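You operate a simulated robot arm through the tools that you are given. There is no shell and no other tool.

You run a simulated robot arm. Do the job below in one go: nothing can be reset, and whatever is moved stays where it is left.

TASK
Finish the half-wound label on the orange bottle, put it away and label the blue one.
Fine: the first goes into the grey tray, the second stays in the machine's socket, roller arm back; the third stays unlabelled.

Only the result counts: the job must be done as asked and must still hold three seconds after the hand-in. Knocking over, shifting, dropping, spilling or breaking anything else fails it.

THE ROBOT
A 7-joint arm with a two-finger gripper, fixed in place. Base frame: the origin is on the floor under the middle of its stand, x ahead of it, y to its left, z up; the work surface is at about z = 770. Units: mm, rad, N and s.
With the tool pointing down near the work surface it reaches from about 340 to 720 mm from the base axis. Its first joint turns from -1.152 to 1.152 rad. Payload 2.45 kg.
Tool frame: the origin (TCP) lies between the finger pads and is the grasp point; the fingertips stand 26 mm ahead of it; z points along the fingers, y is the line along which they close. The gripper opens to 96 mm; its body begins 69 mm behind the TCP.
Orientation is told as [roll, pitch, yaw] about the base's x, y, z axes, in that order, counted from this pose: with the fingers straight down and closing along the base's y, the tool's x points along the base's -x, its y along +y and its z along -z.

THE INTERFACE
- The arm moves only by the tool apply_moves. Its argument "targets" is a list that holds one entry, the list of rows, each a list of 7 numbers: the turn, a rotation vector about the tool's x, y, z in rad, then the shift along the tool's x, y, z in mm, then the opening, from 0 (shut) to 1 (fully open). In form: [[[ax, ay, az, x, y, z, grip], ...]]. A call has 1 to 20 rows; each row is the pose to reach, as a shift and turn from the pose commanded when the call began, along the tool's axes at that moment. A row lasts 0.2 s, in which the tool goes at most 50 mm and 0.15 rad; a call with a longer step from one row to the next is refused whole, and so is a gripper value outside its range. Where a pose cannot be reached the arm comes as near as it can. A force on the tool above 40 N (or 10 N above the force at the start of the call, whichever is more), or a blocked arm, ends the call early, and 0.2 s more pass. The fingers move at their own pace (about 50 mm/s each) and stop on an object; they squeeze with about 42 N. The grip force told is the motor's: it shows also when the fingers shut on nothing. Time passes only in rows, and 0.2 s behind the last, so rows that repeat a pose let the fingers close. It gives the time, the measured TCP pose, the force on the tool (base axes), the opening and the grip force at its end, in the units of the frame above (readings bear some noise), with the torque about the TCP (base axes, N m) and any sound that the robot's microphone picked up, and new pictures: "show" is both (left out), scene, wrist or none.
- Cameras (640 x 400 px; columns grow to the right, rows downward): "scene" is fixed at [192.7, -402.4, 1416.7]; the picture's right is [0.69, -0.73, 0.00], its down [-0.46, -0.43, -0.78] and it looks along [0.56, 0.53, -0.63] (base axes); focal length 344 px, centre (320, 200). "wrist" rides on the gripper at [82, 3, -98] in the tool frame; the picture's right is [-0.04, 1.00, 0.00], its down [-0.73, -0.03, -0.68] and it looks along [-0.68, -0.03, 0.73] (tool axes); focal length 256 px, centre (320, 200). There is no depth. A picture from a camera that has moved, and an enlarged one, comes with that camera's place and axes in the base frame and with its lens. The place of the scene camera against the robot may be out by one fixed shift of up to 25 mm in any direction.
- close_up(camera, box): a new picture of the part [left, top, right, bottom] of that camera's present view, enlarged. No time passes.
- sign_off(): hands the job in; it is judged then, once.

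Nothing tells you positions but the pictures and the camera data. Unless the task says otherwise, let go and move clear before handing in.

The tools are called after "Emit:" by a JSON object that holds its "op" and its "data". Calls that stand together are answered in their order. apply_moves: Moves the arm, as the interface text tells. Its arguments: {"type":"object","properties":{"targets":{"type":"array","items":{"type":"array","items":{"type":"array","items":{"type":"number"}}}},"show":{"type":"string","enum":["both","scene","wrist","none"]}},"required":["targets"]} The other tools are called the same way: close_up (camera, box) takes an enlarged picture of a part of a camera's view; sign_off () hands the job in.

At the start:

```text
time: 0.0
tcp_pos: [341.9, -51.9, 1165.7]
tool_rot: [0.001, 0.0, -0.001]
wrist_force: [-0.7, -0.1, 0.5]
moment: [0.01, 0.02, -0.03]
opening: 95.9
grasp_force: 0.0
```

scene: 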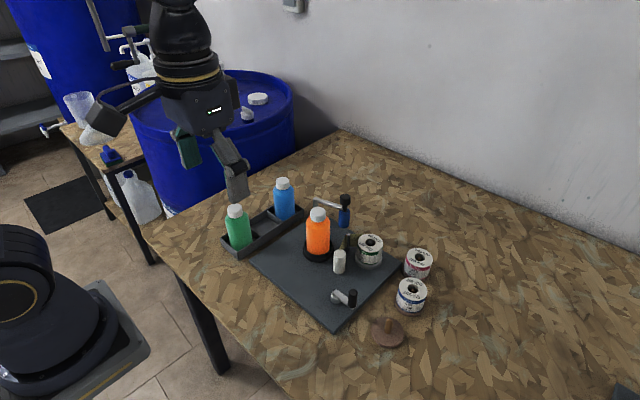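
wrist: 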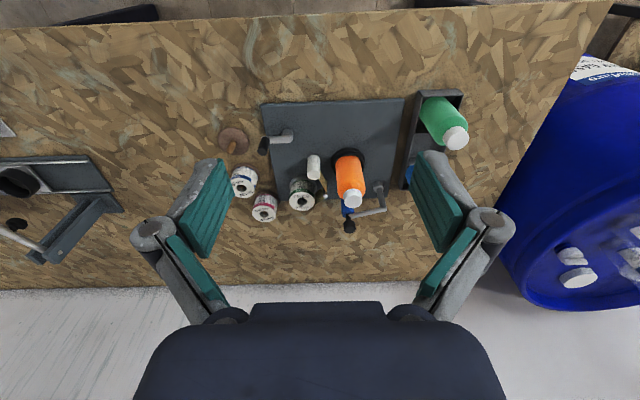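

I see a labelling machine with an orange bottle in a socket, a grey tray with green and blue bottles, rolls of labels, a crank and a lever. I will look at enlarged views before moving.

Emit:
{"op": "close_up", "data": {"camera": "scene", "box": [210, 160, 450, 350]}}

Emit:
{"op": "close_up", "data": {"camera": "scene", "box": [290, 180, 410, 280]}}

Emit:
{"op": "close_up", "data": {"camera": "wrist", "box": [200, 80, 480, 250]}}

Emit:
{"op": "close_up", "data": {"camera": "wrist", "box": [250, 100, 410, 240]}}

```text
2.11 times, centred on (330, 255) of scene
camera zoom: at [192.7, -402.4, 1416.7], right [0.69, -0.73, 0.0], down [-0.46, -0.43, -0.78], along [0.56, 0.53, -0.63], focal length 724 px, centre (299, 84)
```

zoom: 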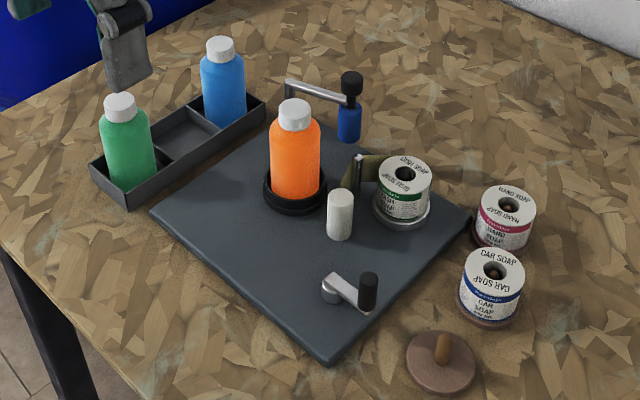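

```text
4.00 times, centred on (350, 230) of scene
camera zoom: at [192.7, -402.4, 1416.7], right [0.69, -0.73, 0.0], down [-0.46, -0.43, -0.78], along [0.56, 0.53, -0.63], focal length 1375 px, centre (200, 80)
```

zoom: 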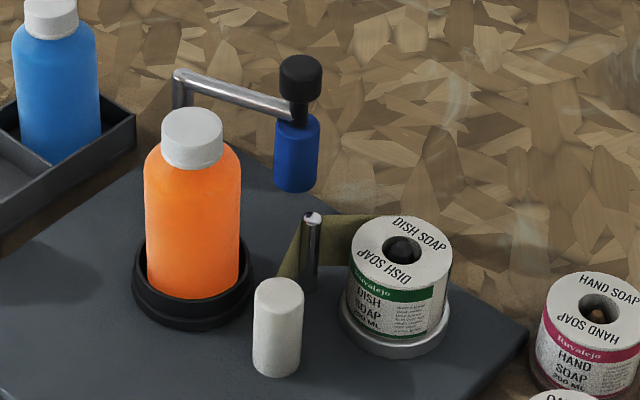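

```text
2.29 times, centred on (340, 165) of wrist
camera zoom: at [261.0, -49.3, 1264.5], right [0.04, 1.0, 0.0], down [0.73, -0.03, 0.68], along [0.68, -0.03, -0.73], focal length 585 px, centre (274, 280)
```

zoom: 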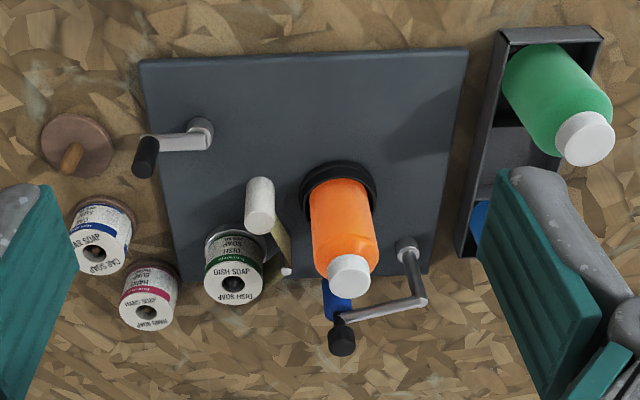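

```text
2.86 times, centred on (330, 170) of wrist
camera zoom: at [261.0, -49.3, 1264.5], right [0.04, 1.0, 0.0], down [0.73, -0.03, 0.68], along [0.68, -0.03, -0.73], focal length 731 px, centre (291, 286)
```

zoom: 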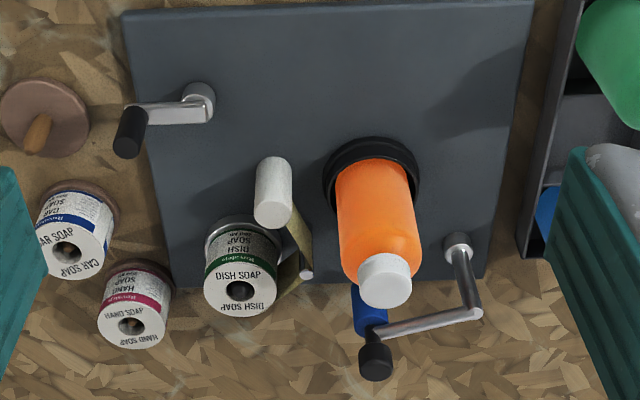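

The machine plate carries the socket with the orange bottle at about (590, 0), a crank near (515, -130), a roller arm behind, and a DISH SOAP reel. I'll bring the wrist camera closer to see the label and the mechanism.

Emit:
{"op": "apply_moves", "data": {"targets": [[[0, 0, 0, -20, 10, 38, 1], [0, 0, 0, -40, 20, 76, 1], [0, 0, 0, -58, 32, 116, 1], [0, 0, 0, -58, 32, 116, 1]]], "show": "both"}}

```text
time: 1.0
tcp_pos: [400.2, -21.0, 1047.4]
tool_rot: [0.0, -0.001, -0.001]
wrist_force: [-0.3, 0.1, 0.1]
moment: [-0.02, 0.02, 0.01]
opening: 96.0
grasp_force: 0.0
camera wrist: at [319.1, -17.8, 1145.9], right [0.04, 1.0, 0.0], down [0.73, -0.03, 0.68], along [0.68, -0.03, -0.73], focal length 256 px, centre (320, 200)
```

scene: 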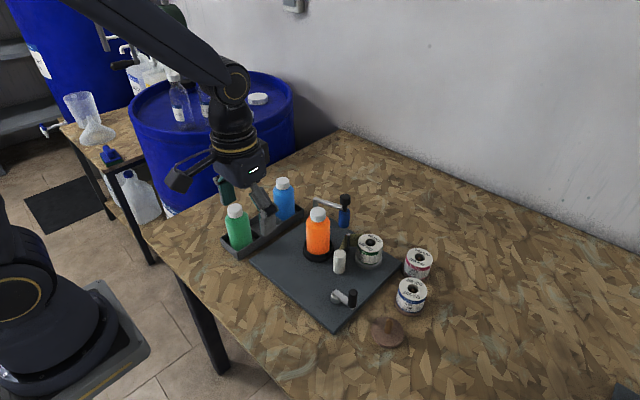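
wrist: 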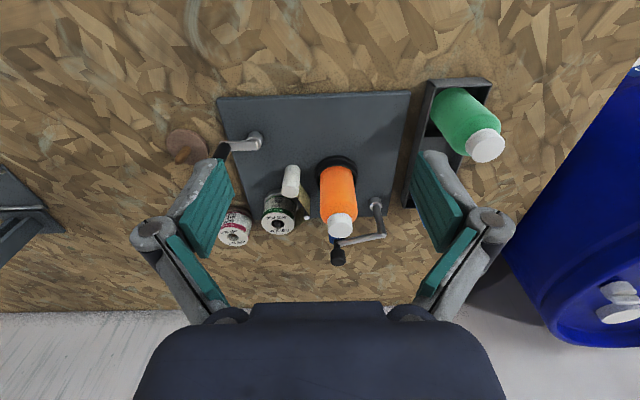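

Emit:
{"op": "close_up", "data": {"camera": "wrist", "box": [240, 130, 410, 280]}}

Emit:
{"op": "close_up", "data": {"camera": "scene", "box": [560, 360, 640, 400]}}

Emit:
{"op": "close_up", "data": {"camera": "wrist", "box": [0, 140, 120, 280]}}

```text
2.67 times, centred on (325, 205) of wrist
camera zoom: at [319.1, -17.8, 1145.9], right [0.04, 1.0, 0.0], down [0.73, -0.03, 0.68], along [0.68, -0.03, -0.73], focal length 683 px, centre (307, 187)
```

zoom: 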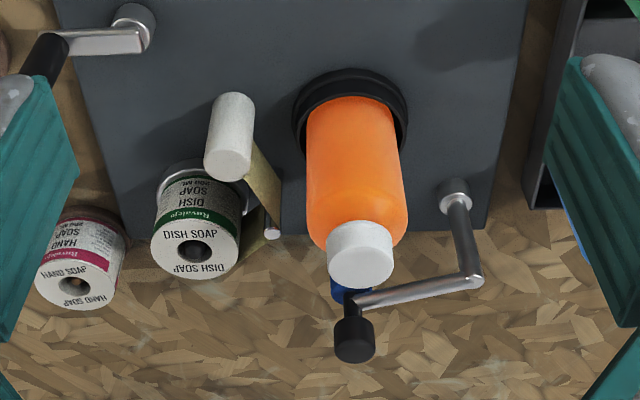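

```text
8.00 times, centred on (600, 380) of scene
camera zoom: at [192.7, -402.4, 1416.7], right [0.69, -0.73, 0.0], down [-0.46, -0.43, -0.78], along [0.56, 0.53, -0.63], focal length 2750 px, centre (-1920, -1240)
```

zoom: 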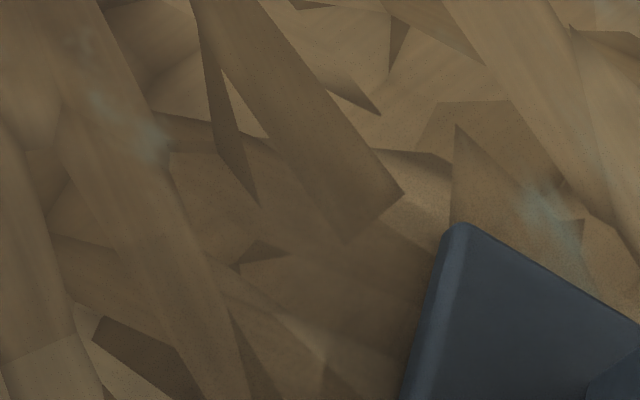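

```text
2.86 times, centred on (60, 210) of wrist
camera zoom: at [319.1, -17.8, 1145.9], right [0.04, 1.0, 0.0], down [0.73, -0.03, 0.68], along [0.68, -0.03, -0.73], focal length 731 px, centre (1063, 171)
```

zoom: 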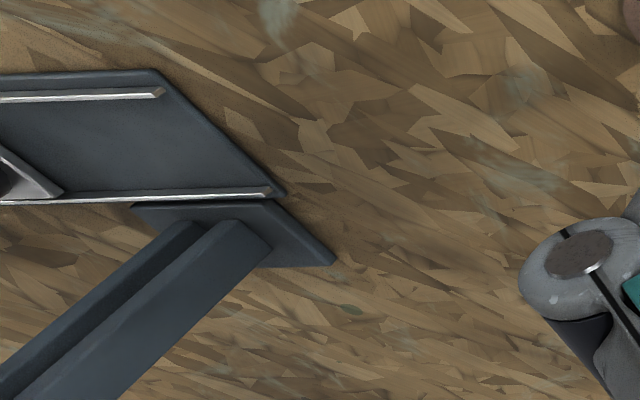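

The label web runs from the DISH SOAP reel round a pin, but from this side I can't see the label on the bottle. I'll turn the wrist to look at the machine from the tray side.

Emit:
{"op": "apply_moves", "data": {"targets": [[[0, 0, 0.1428, -14.5, 10, 3, 1], [0, 0, 0.2856, -29, 20, 6, 1], [0, 0, 0.4284, -43.5, 30, 10, 1], [0, 0, 0.5712, -58, 40, 13, 1], [0, 0, 0.714, -72.5, 50, 16, 1], [0, 0, 0.8568, -87, 60, 20, 1], [0, 0, 0.9996, -101.5, 70, 23, 1], [0, 0, 1.1424, -116, 80, 26, 1], [0, 0, 1.2852, -130.5, 90, 30, 1], [0, 0, 1.428, -145, 100, 33, 1], [0, 0, 1.5708, -160, 111, 37, 1], [0, 0, 1.5708, -160, 111, 37, 1]]], "show": "both"}}

```text
time: 3.6
tcp_pos: [559.8, 92.4, 1013.3]
tool_rot: [0.0, 0.001, -1.571]
wrist_force: [-0.6, 0.2, -0.2]
moment: [-0.01, 0.01, 0.0]
opening: 96.0
grasp_force: 0.0
camera wrist: at [563.7, 172.9, 1112.4], right [1.0, -0.04, 0.0], down [-0.03, -0.73, 0.68], along [-0.03, -0.68, -0.73], focal length 256 px, centre (320, 200)
```

scene: 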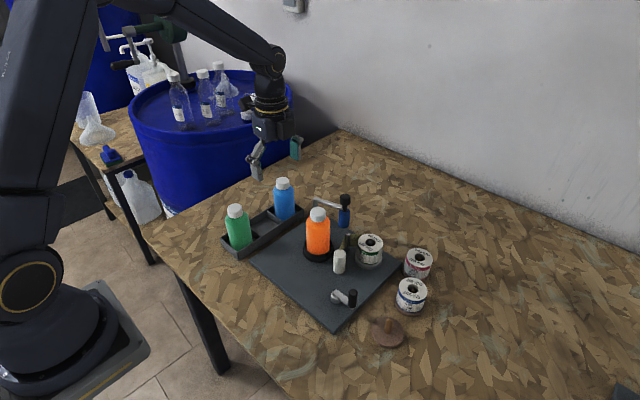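
wrist: 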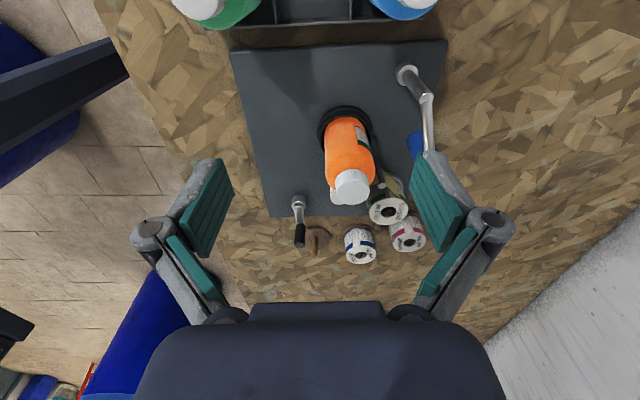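

Emit:
{"op": "close_up", "data": {"camera": "wrist", "box": [300, 90, 460, 230]}}

Emit:
{"op": "close_up", "data": {"camera": "wrist", "box": [220, 0, 460, 220]}}

```text
2.86 times, centred on (380, 160) of wrist
camera zoom: at [563.7, 172.9, 1112.4], right [1.0, -0.04, 0.0], down [-0.03, -0.73, 0.68], along [-0.03, -0.68, -0.73], focal length 731 px, centre (149, 314)
```

zoom: 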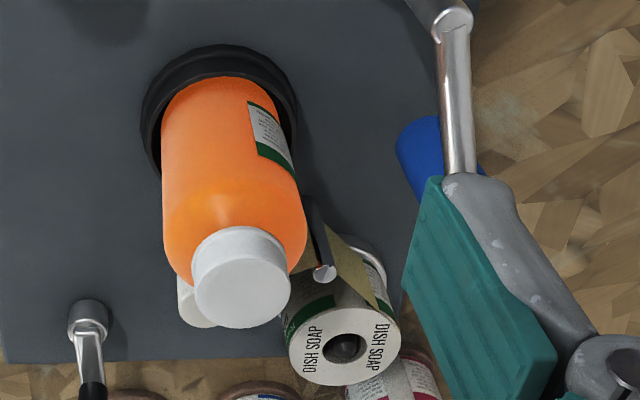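

```text
1.82 times, centred on (340, 110) of wrist
camera zoom: at [563.7, 172.9, 1112.4], right [1.0, -0.04, 0.0], down [-0.03, -0.73, 0.68], along [-0.03, -0.68, -0.73], focal length 465 px, centre (284, 364)
```

zoom: 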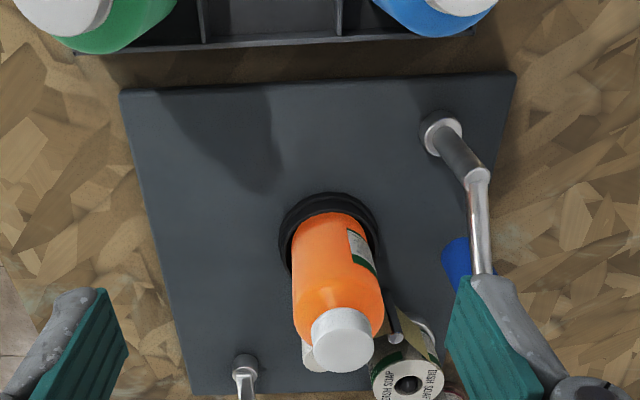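

The label's leading edge is on the bottle's far-left side, so it is wound part way round. Next I'll look from the far side of the machine to see how the web meets the bottle.

Emit:
{"op": "apply_moves", "data": {"targets": [[[0, 0, 0.1428, -9.3, 10, 0, 1], [0, 0, 0.2856, -18.5, 20, 0, 1], [0, 0, 0.4284, -28, 30, 0, 1], [0, 0, 0.5712, -37, 40, 0, 1], [0, 0, 0.714, -46, 50, 0, 1], [0, 0, 0.8568, -56, 60, 0, 1], [0, 0, 0.9996, -65, 70, 0, 1], [0, 0, 1.1424, -74, 80, 0, 1], [0, 0, 1.2852, -83, 90, 0, 1], [0, 0, 1.428, -92, 100, 0, 1], [0, 0, 1.5708, -102, 110, 0, 1], [0, 0, 1.5708, -102, 110, 0, 1]]], "show": "both"}}

```text
time: 6.2
tcp_pos: [669.6, -11.2, 1012.3]
tool_rot: [0.0, -0.001, 3.139]
wrist_force: [-0.4, -0.2, -1.5]
moment: [-0.01, -0.01, 0.05]
opening: 96.1
grasp_force: 0.0
camera wrist: at [752.8, -15.9, 1111.6], right [-0.04, -1.0, 0.0], down [-0.73, 0.03, 0.68], along [-0.68, 0.03, -0.73], focal length 256 px, centre (320, 200)
```

scene: 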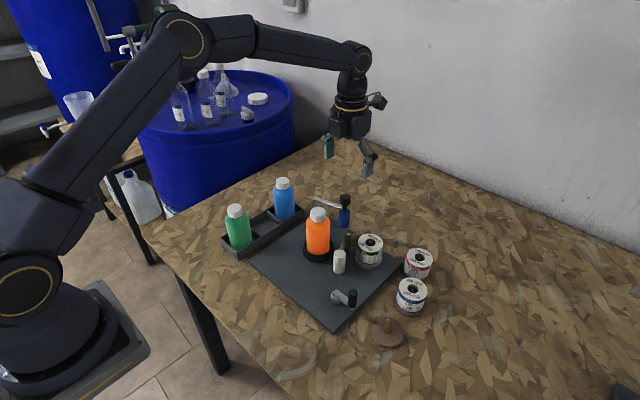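
wrist: 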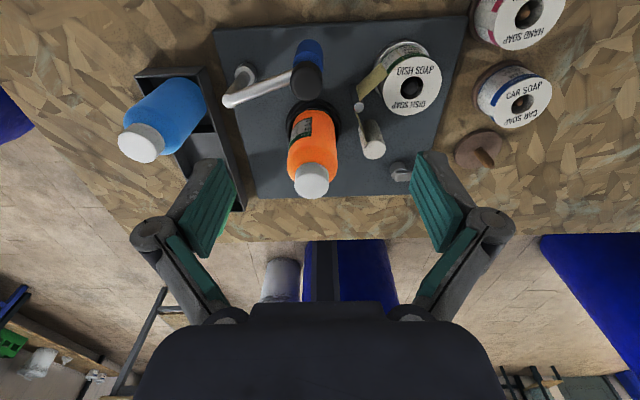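

Emit:
{"op": "close_up", "data": {"camera": "wrist", "box": [260, 20, 450, 210]}}

Emit:
{"op": "close_up", "data": {"camera": "wrist", "box": [270, 80, 390, 200]}}

Emit:
{"op": "close_up", "data": {"camera": "wrist", "box": [110, 20, 350, 210]}}

Emit:
{"op": "close_up", "data": {"camera": "wrist", "box": [380, 0, 580, 180]}}

```text
2.11 times, centred on (355, 115) of wrist
camera zoom: at [752.8, -15.9, 1111.6], right [-0.04, -1.0, 0.0], down [-0.73, 0.03, 0.68], along [-0.68, 0.03, -0.73], focal length 539 px, centre (246, 379)
```

zoom: 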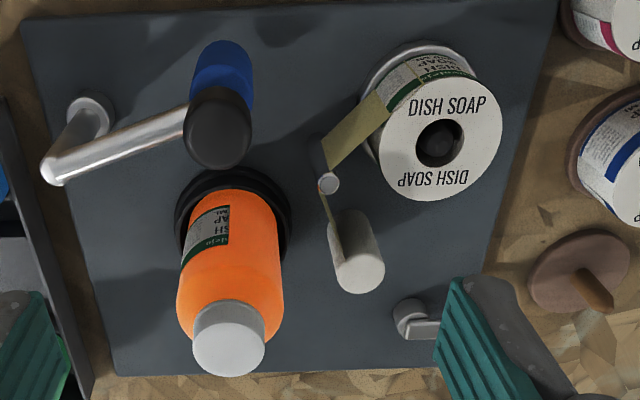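

```text
3.33 times, centred on (330, 140) of wrist
camera zoom: at [752.8, -15.9, 1111.6], right [-0.04, -1.0, 0.0], down [-0.73, 0.03, 0.68], along [-0.68, 0.03, -0.73], focal length 853 px, centre (287, 400)
```

zoom: 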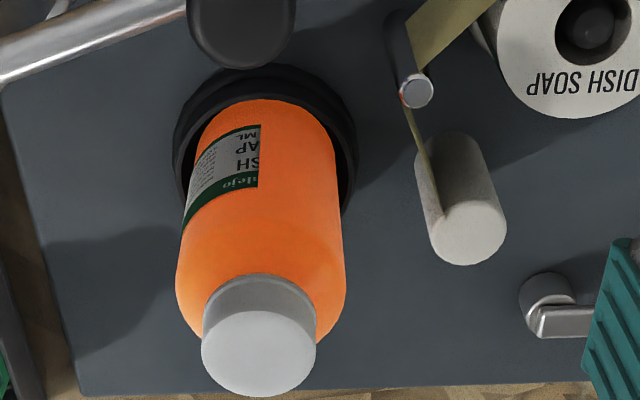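

```text
2.11 times, centred on (230, 115) of wrist
camera zoom: at [752.8, -15.9, 1111.6], right [-0.04, -1.0, 0.0], down [-0.73, 0.03, 0.68], along [-0.68, 0.03, -0.73], focal length 539 px, centre (510, 379)
```

zoom: 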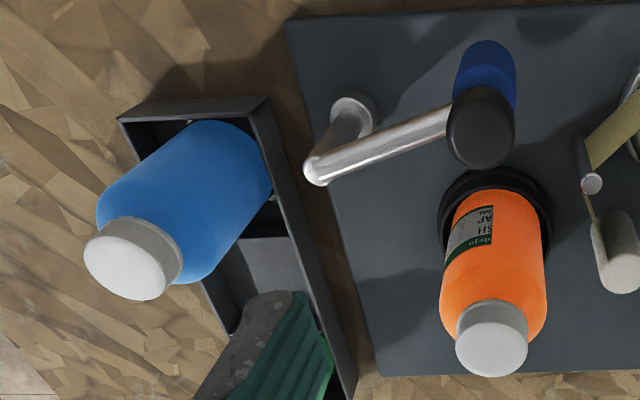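

```text
2.22 times, centred on (480, 90) of wrist
camera zoom: at [752.8, -15.9, 1111.6], right [-0.04, -1.0, 0.0], down [-0.73, 0.03, 0.68], along [-0.68, 0.03, -0.73], focal length 569 px, centre (-36, 444)
```

zoom: 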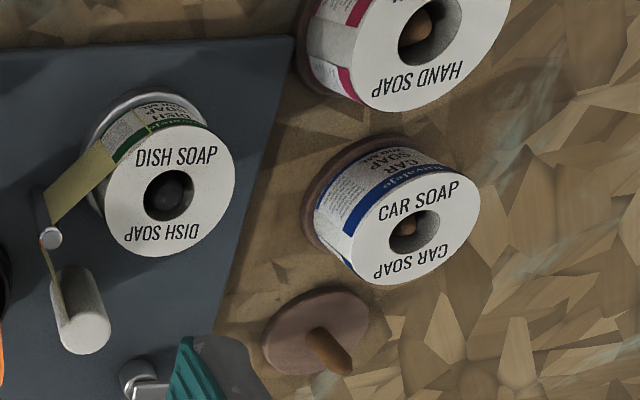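

The orange bottle carries part of its label, with the cut end facing +x, where the roller would press. The roller arm pivots near (664, 72) and its knob is near (680, -3, 905). I'll bring the hand over the arm's bar and look closely before touching it.

Emit:
{"op": "apply_moves", "data": {"targets": [[[0, 0, -0.1483, 0.3, -3, 0, 0.4], [0, 0, -0.2967, 0.6, -6, 0, 0.4], [0, 0, -0.445, 0.9, -10, 0, 0.4], [0, 0, -0.5933, 1.2, -13, 0, 0.4], [0, 0, -0.7417, 1.5, -16, 0, 0.4], [0, 0, -0.89, 1.8, -20, 0, 0.4], [0, 0, -1.0383, 2, -23, 0, 0.4], [0, 0, -1.1867, 2.3, -26, 0, 0.4], [0, 0, -1.335, 2.6, -30, 0, 0.4], [0, 0, -1.4833, 3, -33, 0, 0.4], [0, 0, -1.6317, 3.2, -36, 0, 0.4], [0, 0, -1.78, 3.4, -39, 0, 0.4], [0, 0, -1.78, 3.4, -39, 0, 0.4]]], "show": "both"}}

```text
time: 9.0
tcp_pos: [674.0, 28.2, 1011.3]
tool_rot: [0.0, 0.0, -1.361]
wrist_force: [0.1, 0.5, 0.6]
moment: [0.02, -0.02, 0.05]
opening: 38.5
grasp_force: 0.1
camera wrist: at [659.7, 107.9, 1111.5], right [0.99, 0.17, 0.0], down [0.12, -0.72, 0.68], along [0.12, -0.67, -0.73], focal length 256 px, centre (320, 200)
```

scene: 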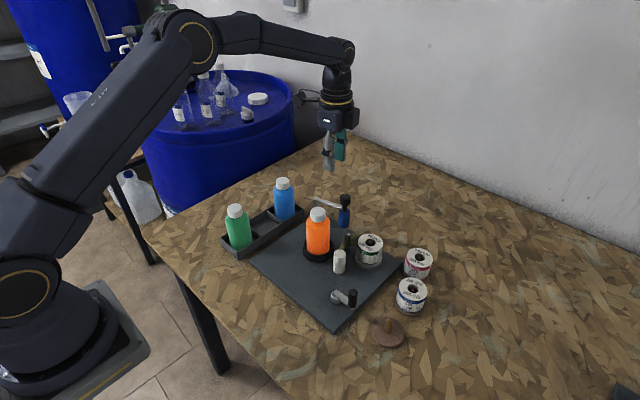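
wrist: 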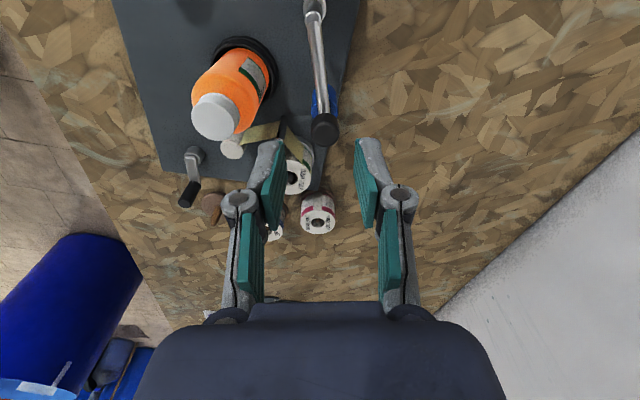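

The bar of the roller arm is well centred under the open fingers. I'll lower them so they straddle the bar without closing on it.

Emit:
{"op": "apply_moves", "data": {"targets": [[[0, 0, 0, 0, 0, 43, 0.4], [0, 0, 0, 0, 0, 86, 0.4], [0, 0, 0, 0, 0, 110, 0.4], [0, 0, 0, 0, 0, 129, 0.4], [0, 0, 0, 0, 0, 129, 0.4]]], "show": "both"}}

```text
time: 10.2
tcp_pos: [670.7, 27.7, 883.5]
tool_rot: [-0.002, -0.001, -1.362]
wrist_force: [-0.2, 0.0, 0.3]
moment: [-0.02, 0.02, -0.01]
opening: 38.3
grasp_force: 0.0
camera wrist: at [658.5, 107.7, 982.8], right [0.99, 0.17, 0.0], down [0.12, -0.72, 0.68], along [0.11, -0.67, -0.73], focal length 256 px, centre (320, 200)
```

scene: 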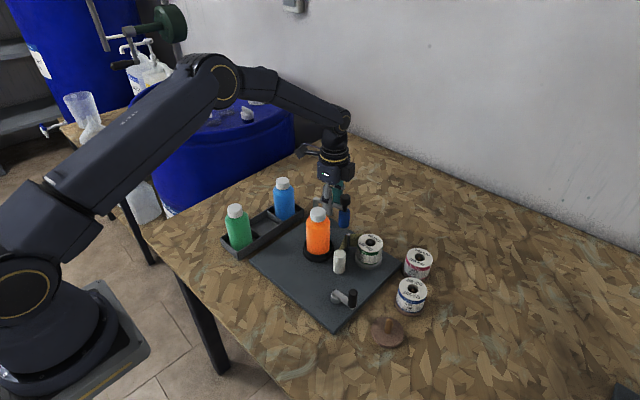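
wrist: 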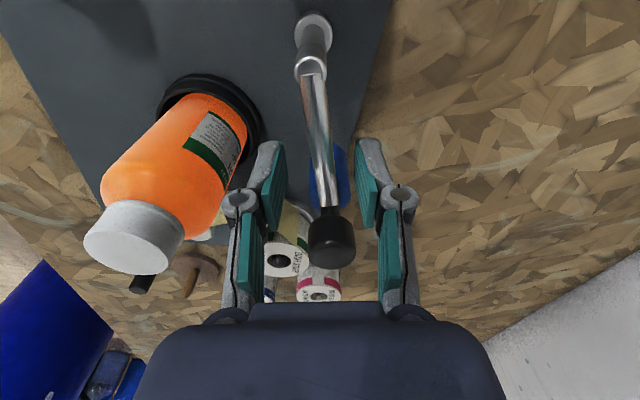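

The bar lies between the fingers. I'll narrow the gap to about 20 mm and swing the arm slowly clockwise about its post toward the orange bottle, stopping short of contact.

Emit:
{"op": "apply_moves", "data": {"targets": [[[0, 0, 0, 0, 0, 0, 0.21], [0, 0, 0.0873, 0.2, -4.46, 0, 0.21], [0, 0, 0.1745, 0.78, -8.89, 0, 0.21], [0, 0, 0.2618, 1.74, -13.25, 0, 0.21], [0, 0, 0.3491, 3.09, -17.51, 0, 0.21], [0, 0, 0.4363, 4.8, -21.64, 0, 0.21], [0, 0, 0.5236, 6.86, -25.6, 0, 0.21], [0, 0, 0.5236, 6.86, -25.6, 0, 0.21]]], "show": "both"}}

```text
time: 12.0
tcp_pos: [647.9, 29.8, 883.2]
tool_rot: [0.0, 0.001, -1.886]
wrist_force: [0.0, 0.2, 0.0]
moment: [0.03, 0.01, -0.03]
opening: 20.5
grasp_force: 0.5
camera wrist: at [675.7, 105.7, 982.4], right [0.94, -0.35, 0.0], down [-0.26, -0.69, 0.68], along [-0.24, -0.64, -0.73], focal length 256 px, centre (320, 200)
```

scene: 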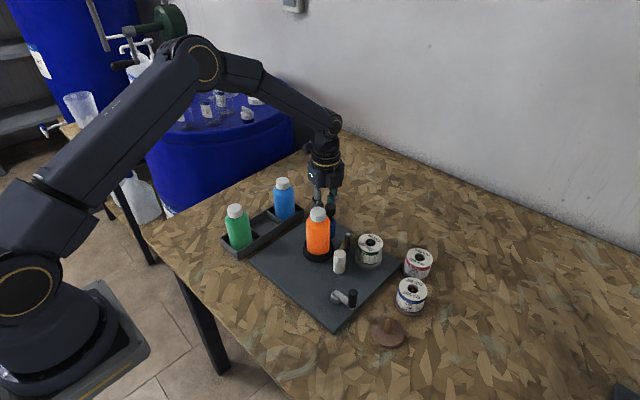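
wrist: 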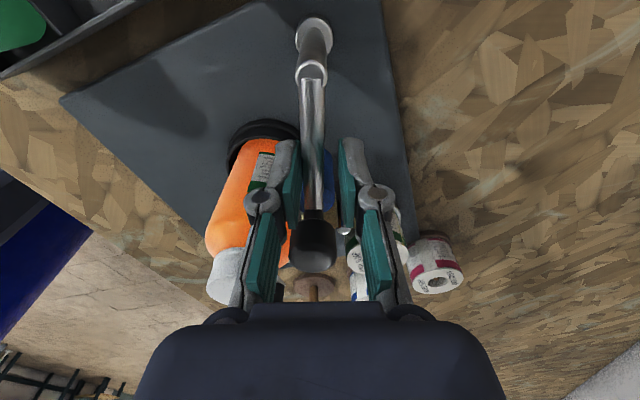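

The arm swings freely with no noticeable spring. I'll continue in small steps toward contact with the bottle.

Emit:
{"op": "apply_moves", "data": {"targets": [[[0, 0, 0.05, 0.06, -2.56, 0, 0.21], [0, 0, 0.1, 0.26, -5.11, 0, 0.21], [0, 0, 0.15, 0.57, -7.65, 0, 0.21], [0, 0, 0.15, 0.57, -7.65, 0, 0.21]]], "show": "wrist"}}

```text
time: 13.0
tcp_pos: [640.6, 33.1, 883.1]
tool_rot: [-0.001, 0.001, -2.037]
wrist_force: [1.1, 0.1, -0.2]
moment: [0.02, -0.02, -0.03]
opening: 20.6
grasp_force: 0.2
camera wrist: at [680.0, 102.8, 982.4], right [0.88, -0.48, 0.0], down [-0.36, -0.64, 0.68], along [-0.33, -0.59, -0.73], focal length 256 px, centre (320, 200)
```

wrist: 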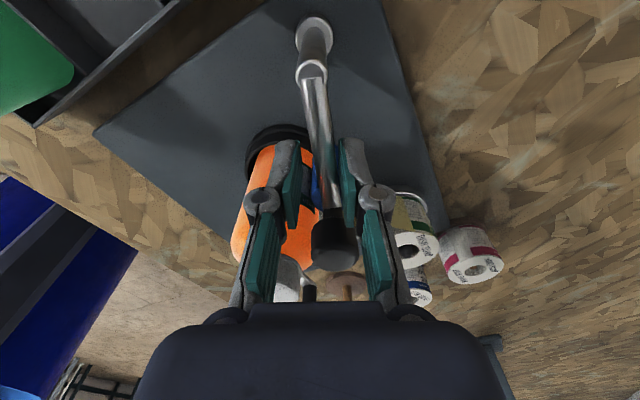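

Emit:
{"op": "close_up", "data": {"camera": "wrist", "box": [220, 100, 440, 300]}}

Emit:
{"op": "close_up", "data": {"camera": "scene", "box": [280, 180, 400, 280]}}

```text
2.00 times, centred on (330, 200) of wrist
camera zoom: at [680.0, 102.8, 982.4], right [0.88, -0.48, 0.0], down [-0.36, -0.64, 0.68], along [-0.33, -0.59, -0.73], focal length 512 px, centre (300, 200)
```

zoom: 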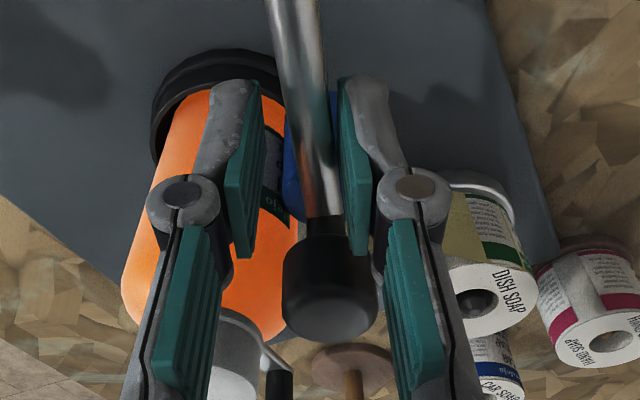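

```text
4.00 times, centred on (340, 230) of scene
camera zoom: at [192.7, -402.4, 1416.7], right [0.69, -0.73, 0.0], down [-0.46, -0.43, -0.78], along [0.56, 0.53, -0.63], focal length 1375 px, centre (240, 80)
```

zoom: 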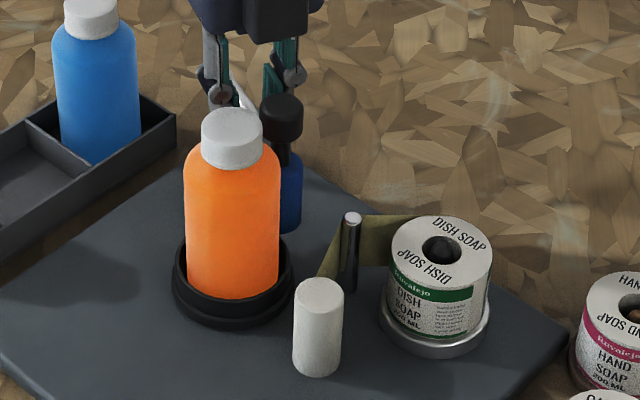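

The roller is nearly at the bottle. I'll press on in very small steps and watch the force.

Emit:
{"op": "apply_moves", "data": {"targets": [[[0, 0, 0.03, 0.02, -1.54, 0, 0.21], [0, 0, 0.06, 0.09, -3.07, 0, 0.21], [0, 0, 0.06, 0.09, -3.07, 0, 0.21]]], "show": "wrist"}}

```text
time: 13.8
tcp_pos: [637.4, 32.8, 883.0]
tool_rot: [0.0, -0.001, -2.096]
wrist_force: [2.7, -2.5, -2.5]
moment: [0.0, -0.07, 0.09]
opening: 22.6
grasp_force: 2.4
camera wrist: at [681.8, 101.4, 982.7], right [0.84, -0.54, 0.0], down [-0.39, -0.62, 0.68], along [-0.36, -0.57, -0.73], focal length 256 px, centre (320, 200)
```

wrist: 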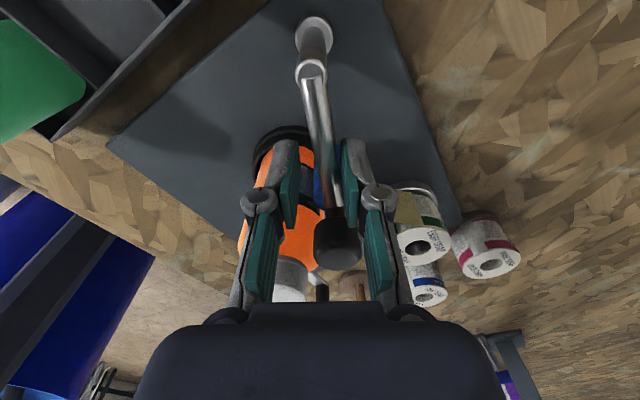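

Emit:
{"op": "apply_moves", "data": {"targets": [[[0, 0, 0.03, 0.02, -1.54, 0, 0.21], [0, 0, 0.03, 0.02, -1.54, 0, 0.21]]], "show": "wrist"}}

Emit:
{"op": "close_up", "data": {"camera": "wrist", "box": [220, 100, 440, 300]}}

```text
time: 14.4
tcp_pos: [637.8, 33.7, 882.2]
tool_rot: [0.001, 0.001, -2.127]
wrist_force: [5.1, -4.2, -1.2]
moment: [-0.07, -0.08, 0.07]
opening: 25.0
grasp_force: 3.7
camera wrist: at [682.9, 101.0, 982.7], right [0.83, -0.56, 0.0], down [-0.41, -0.61, 0.68], along [-0.38, -0.56, -0.73], focal length 256 px, centre (320, 200)
```

wrist: 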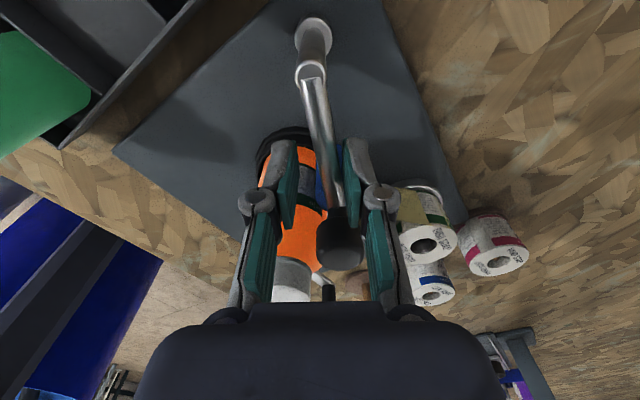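

```text
2.00 times, centred on (330, 200) of wrist
camera zoom: at [682.9, 101.0, 982.7], right [0.83, -0.56, 0.0], down [-0.41, -0.61, 0.68], along [-0.38, -0.56, -0.73], focal length 512 px, centre (300, 200)
```

zoom: 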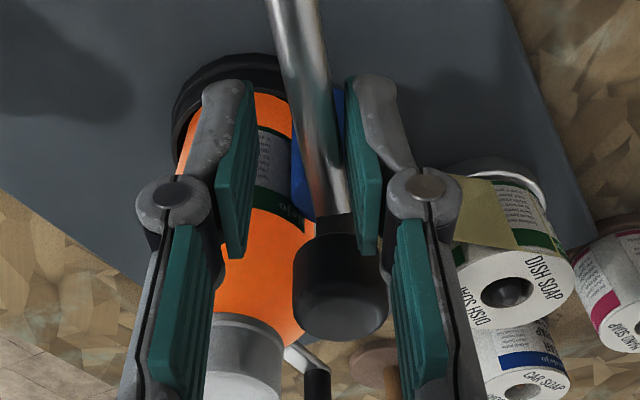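

The roller is in contact with the bottle at a few newtons. I'll open the fingers, lift straight up off the bar and check whether the arm stays against the bottle.

Emit:
{"op": "apply_moves", "data": {"targets": [[[0, 0, 0, 0, 0, 0, 0.4], [0, 0, 0, 0, 0, 0, 0.4], [0, 0, 0, 0, 0, -40, 0.4], [0, 0, 0, 0, 0, -85, 0.4], [0, 0, 0, 0, 0, -130, 0.4], [0, 0, 0, 0, 0, -130, 0.4]]], "show": "both"}}

Emit:
{"op": "close_up", "data": {"camera": "scene", "box": [280, 180, 400, 280]}}

Emit:
{"op": "close_up", "data": {"camera": "wrist", "box": [220, 0, 440, 180]}}

```text
time: 15.8
tcp_pos: [634.7, 31.9, 1013.9]
tool_rot: [-0.001, -0.001, -2.126]
wrist_force: [0.4, 0.1, -0.6]
moment: [0.0, -0.01, 0.0]
opening: 38.4
grasp_force: 0.2
camera wrist: at [681.1, 99.0, 1112.7], right [0.83, -0.56, 0.0], down [-0.41, -0.61, 0.68], along [-0.38, -0.56, -0.73], focal length 256 px, centre (320, 200)
```

scene: 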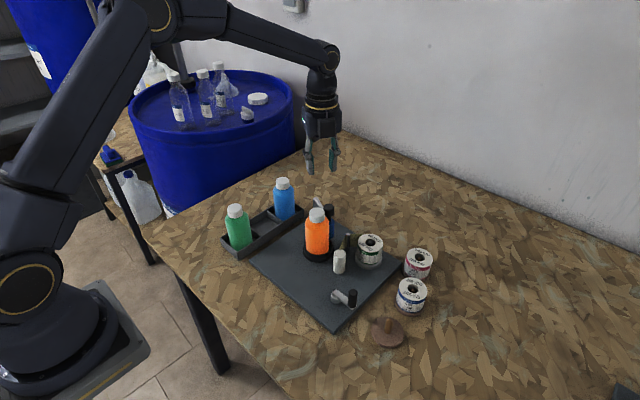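
wrist: 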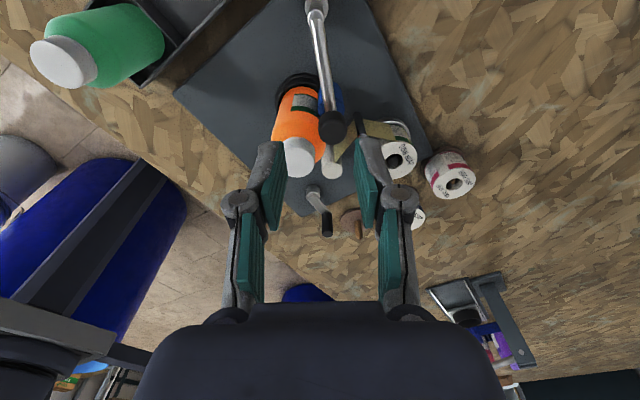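

```text
4.00 times, centred on (340, 230) of scene
camera zoom: at [192.7, -402.4, 1416.7], right [0.69, -0.73, 0.0], down [-0.46, -0.43, -0.78], along [0.56, 0.53, -0.63], focal length 1375 px, centre (240, 80)
```

zoom: 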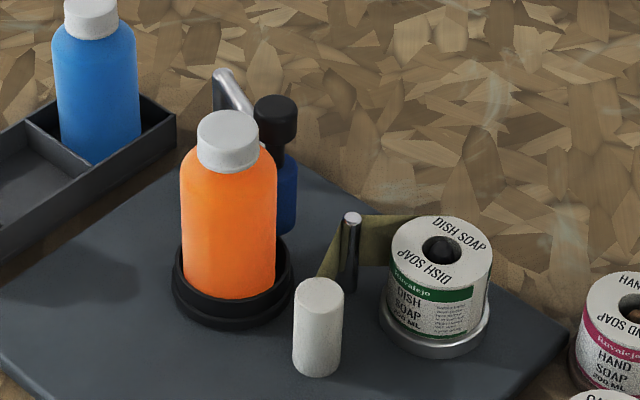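

```text
2.22 times, centred on (330, 90) of wrist
camera zoom: at [681.1, 99.0, 1112.7], right [0.83, -0.56, 0.0], down [-0.41, -0.61, 0.68], along [-0.38, -0.56, -0.73], focal length 569 px, centre (298, 444)
```

zoom: 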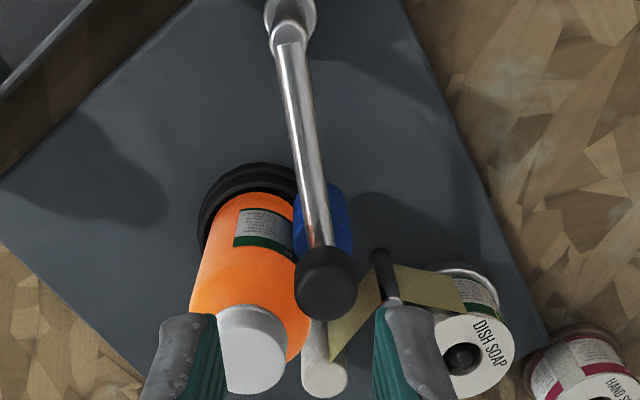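

The roller stays against the bottle after letting go. Next I'll move over to the crank and look at it closely.

Emit:
{"op": "apply_moves", "data": {"targets": [[[0, 0, -0.1417, -17.2, -7.8, 3.6, 0.4], [0, 0, -0.2835, -34.3, -15.6, 7.2, 0.4], [0, 0, -0.4252, -51.5, -23.4, 10.8, 0.4], [0, 0, -0.5669, -68.6, -31.2, 14.4, 0.4], [0, 0, -0.7087, -85.8, -39, 18, 0.4], [0, 0, -0.8504, -102.9, -46.8, 21.6, 0.4], [0, 0, -0.9921, -120, -54.6, 25.2, 0.4], [0, 0, -1.1339, -137.2, -62.4, 28.8, 0.4], [0, 0, -1.2756, -154.4, -70.2, 32.4, 0.4], [0, 0, -1.4173, -171.5, -78, 36, 0.4], [0, 0, -1.5591, -188.7, -85.8, 39.6, 0.4], [0, 0, -1.7008, -205.8, -93.6, 43.2, 0.4], [0, 0, -1.8425, -223, -101.4, 46.8, 0.4], [0, 0, -1.9843, -240.1, -109.2, 50.4, 0.4], [0, 0, -2.126, -257.3, -117, 54, 0.4], [0, 0, -2.126, -257.3, -117, 54, 0.4]]], "show": "both"}}

Emit:
{"op": "close_up", "data": {"camera": "wrist", "box": [240, 60, 400, 240]}}

Emit:
{"op": "close_up", "data": {"camera": "scene", "box": [310, 260, 410, 340]}}

```text
time: 19.2
tcp_pos: [401.2, -122.4, 958.0]
tool_rot: [-0.001, 0.0, 0.003]
wrist_force: [-0.5, 0.0, -0.1]
moment: [-0.02, -0.03, -0.02]
opening: 38.5
grasp_force: 0.1
camera wrist: at [318.4, -119.8, 1057.9], right [0.04, 1.0, 0.0], down [0.73, -0.03, 0.68], along [0.68, -0.03, -0.73], focal length 256 px, centre (320, 200)
```

scene: 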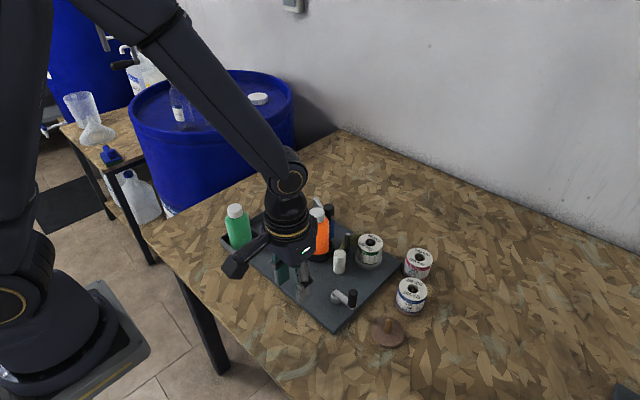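
wrist: 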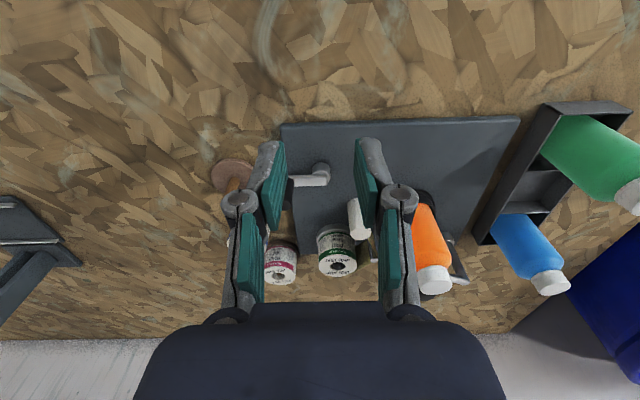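

```text
2.22 times, centred on (320, 150) of wrist
camera zoom: at [318.4, -119.8, 1057.9], right [0.04, 1.0, 0.0], down [0.73, -0.03, 0.68], along [0.68, -0.03, -0.73], focal length 569 px, centre (320, 311)
```

zoom: 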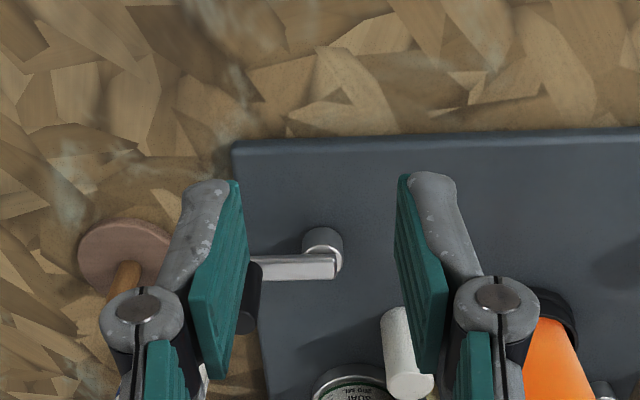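

```text
5.00 times, centred on (360, 300) of scene
camera zoom: at [192.7, -402.4, 1416.7], right [0.69, -0.73, 0.0], down [-0.46, -0.43, -0.78], along [0.56, 0.53, -0.63], focal length 1719 px, centre (120, -300)
```

zoom: 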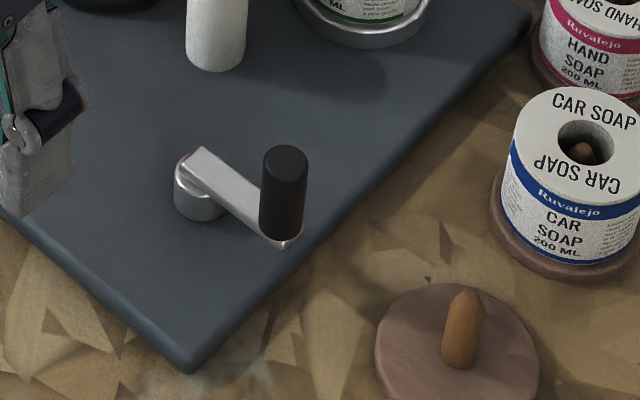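

The crank boss is near (508, -125) with its upright black handle hidden behind the left finger. I'll slide toward it with the fingers wider to see the handle exactly.

Emit:
{"op": "apply_moves", "data": {"targets": [[[0, 0, 0, 0, -22, 0, 0.6], [0, 0, 0, 0, -44, 0, 0.8], [0, 0, 0, 0, -44, 0, 0.8]]], "show": "wrist"}}

Emit:
{"op": "close_up", "data": {"camera": "wrist", "box": [270, 100, 390, 220]}}

```text
time: 20.0
tcp_pos: [400.6, -168.5, 958.1]
tool_rot: [0.0, 0.0, 0.003]
wrist_force: [-1.2, 0.1, 0.0]
moment: [0.03, 0.02, 0.01]
opening: 76.7
grasp_force: 0.0
camera wrist: at [318.6, -165.4, 1058.1], right [0.04, 1.0, 0.0], down [0.73, -0.03, 0.68], along [0.68, -0.03, -0.73], focal length 256 px, centre (320, 200)
```

wrist: 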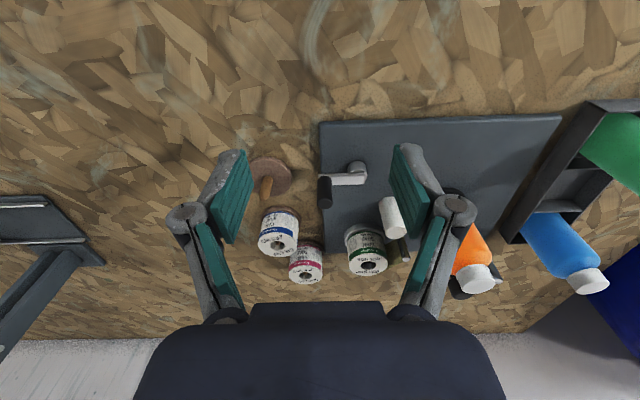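

```text
3.33 times, centred on (330, 160) of wrist
camera zoom: at [318.6, -165.4, 1058.1], right [0.04, 1.0, 0.0], down [0.73, -0.03, 0.68], along [0.68, -0.03, -0.73], focal length 853 px, centre (287, 333)
```

zoom: 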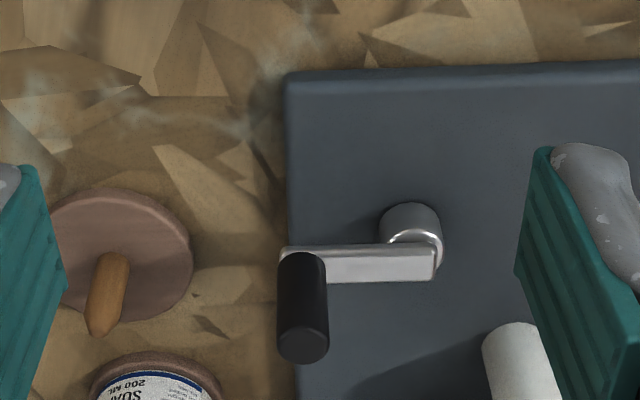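

The handle stands near (518, -168) with its top at about z = 850, and the crank radius is about 41 mm. I'll hover directly above the handle and verify before descending.

Emit:
{"op": "apply_moves", "data": {"targets": [[[0, 0, 0, -40, 0, 10, 0.55], [0, 0, 0, -80, 0, 25, 0.55], [0, 0, 0, -117, 0, 40, 0.55], [0, 0, 0, -117, 0, 40, 0.55]]], "show": "wrist"}}

Emit:
{"op": "close_up", "data": {"camera": "wrist", "box": [260, 50, 380, 170]}}

```text
time: 21.0
tcp_pos: [518.2, -166.4, 920.3]
tool_rot: [0.0, -0.001, 0.001]
wrist_force: [-0.4, 0.9, -0.9]
moment: [0.02, -0.01, 0.02]
opening: 52.7
grasp_force: 0.0
camera wrist: at [436.2, -164.5, 1019.7], right [0.04, 1.0, 0.0], down [0.73, -0.03, 0.68], along [0.68, -0.03, -0.73], focal length 256 px, centre (320, 200)
```

wrist: 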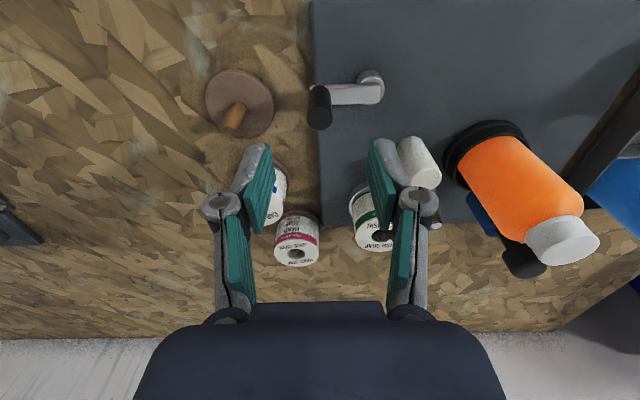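

```text
3.33 times, centred on (320, 110) of wrist
camera zoom: at [436.2, -164.5, 1019.7], right [0.04, 1.0, 0.0], down [0.73, -0.03, 0.68], along [0.68, -0.03, -0.73], focal length 853 px, centre (320, 500)
```

zoom: 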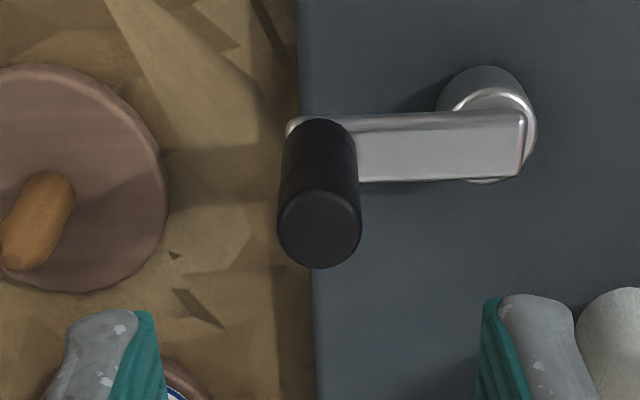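

The handle lies at about (515, -168) and spans z = 811 to 853; the pivot is near (516, -125). I'll descend around it and close the fingers.

Emit:
{"op": "apply_moves", "data": {"targets": [[[0, 0, 0, 3, -1.6, 30, 0.45], [0, 0, 0, 3, -1.6, 60, 0.45], [0, 0, 0, 3, -1.6, 75, 0.45], [0, 0, 0, 3, -1.6, 75, 0.45]]], "show": "wrist"}}

Emit:
{"op": "close_up", "data": {"camera": "wrist", "box": [230, 80, 410, 260]}}

```text
time: 22.0
tcp_pos: [512.7, -169.1, 843.6]
tool_rot: [0.001, 0.0, 0.003]
wrist_force: [-0.6, -1.3, -0.6]
moment: [-0.01, -0.02, 0.0]
opening: 43.4
grasp_force: 0.2
camera wrist: at [432.2, -165.7, 943.0], right [0.04, 1.0, 0.0], down [0.73, -0.03, 0.68], along [0.68, -0.03, -0.73], focal length 256 px, centre (320, 200)
```

wrist: 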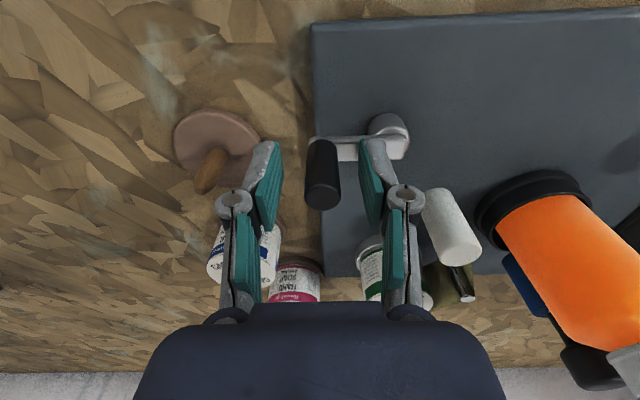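

```text
2.22 times, centred on (320, 170) of wrist
camera zoom: at [432.2, -165.7, 943.0], right [0.04, 1.0, 0.0], down [0.73, -0.03, 0.68], along [0.68, -0.03, -0.73], focal length 569 px, centre (320, 267)
```

zoom: 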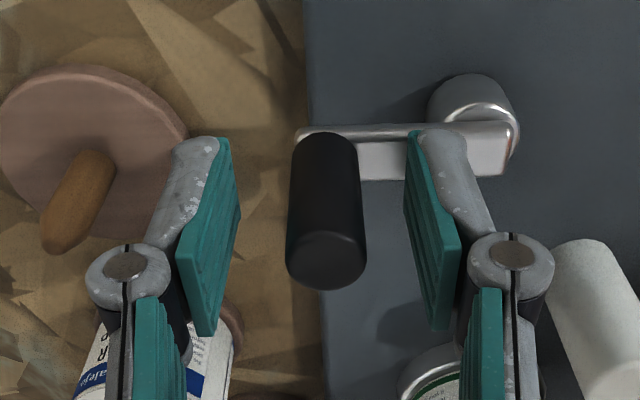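

Emit:
{"op": "apply_moves", "data": {"targets": [[[0, 0, 0, 0, 0, 0, 0.1], [0, 0, 0, 0, 0, 0, 0.0], [0, 0, 0, 0, 0, 0, 0.0]]], "show": "wrist"}}

```text
time: 22.8
tcp_pos: [513.3, -167.2, 843.7]
tool_rot: [0.002, -0.001, 0.0]
wrist_force: [0.3, 6.6, 0.1]
moment: [0.15, -0.02, 0.04]
opening: 17.5
grasp_force: 38.4
camera wrist: at [432.2, -164.8, 943.2], right [0.04, 1.0, 0.0], down [0.73, -0.03, 0.68], along [0.68, -0.02, -0.73], focal length 256 px, centre (320, 200)
```

wrist: 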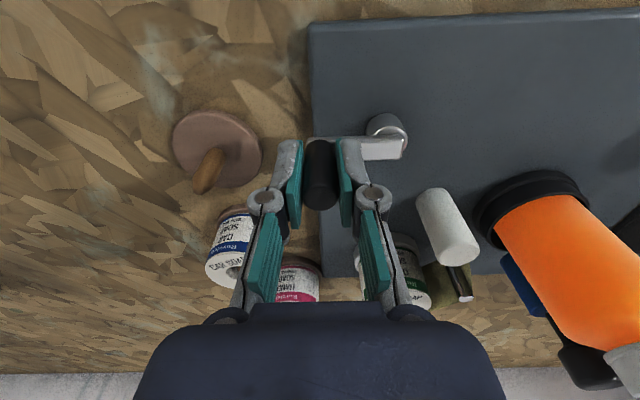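

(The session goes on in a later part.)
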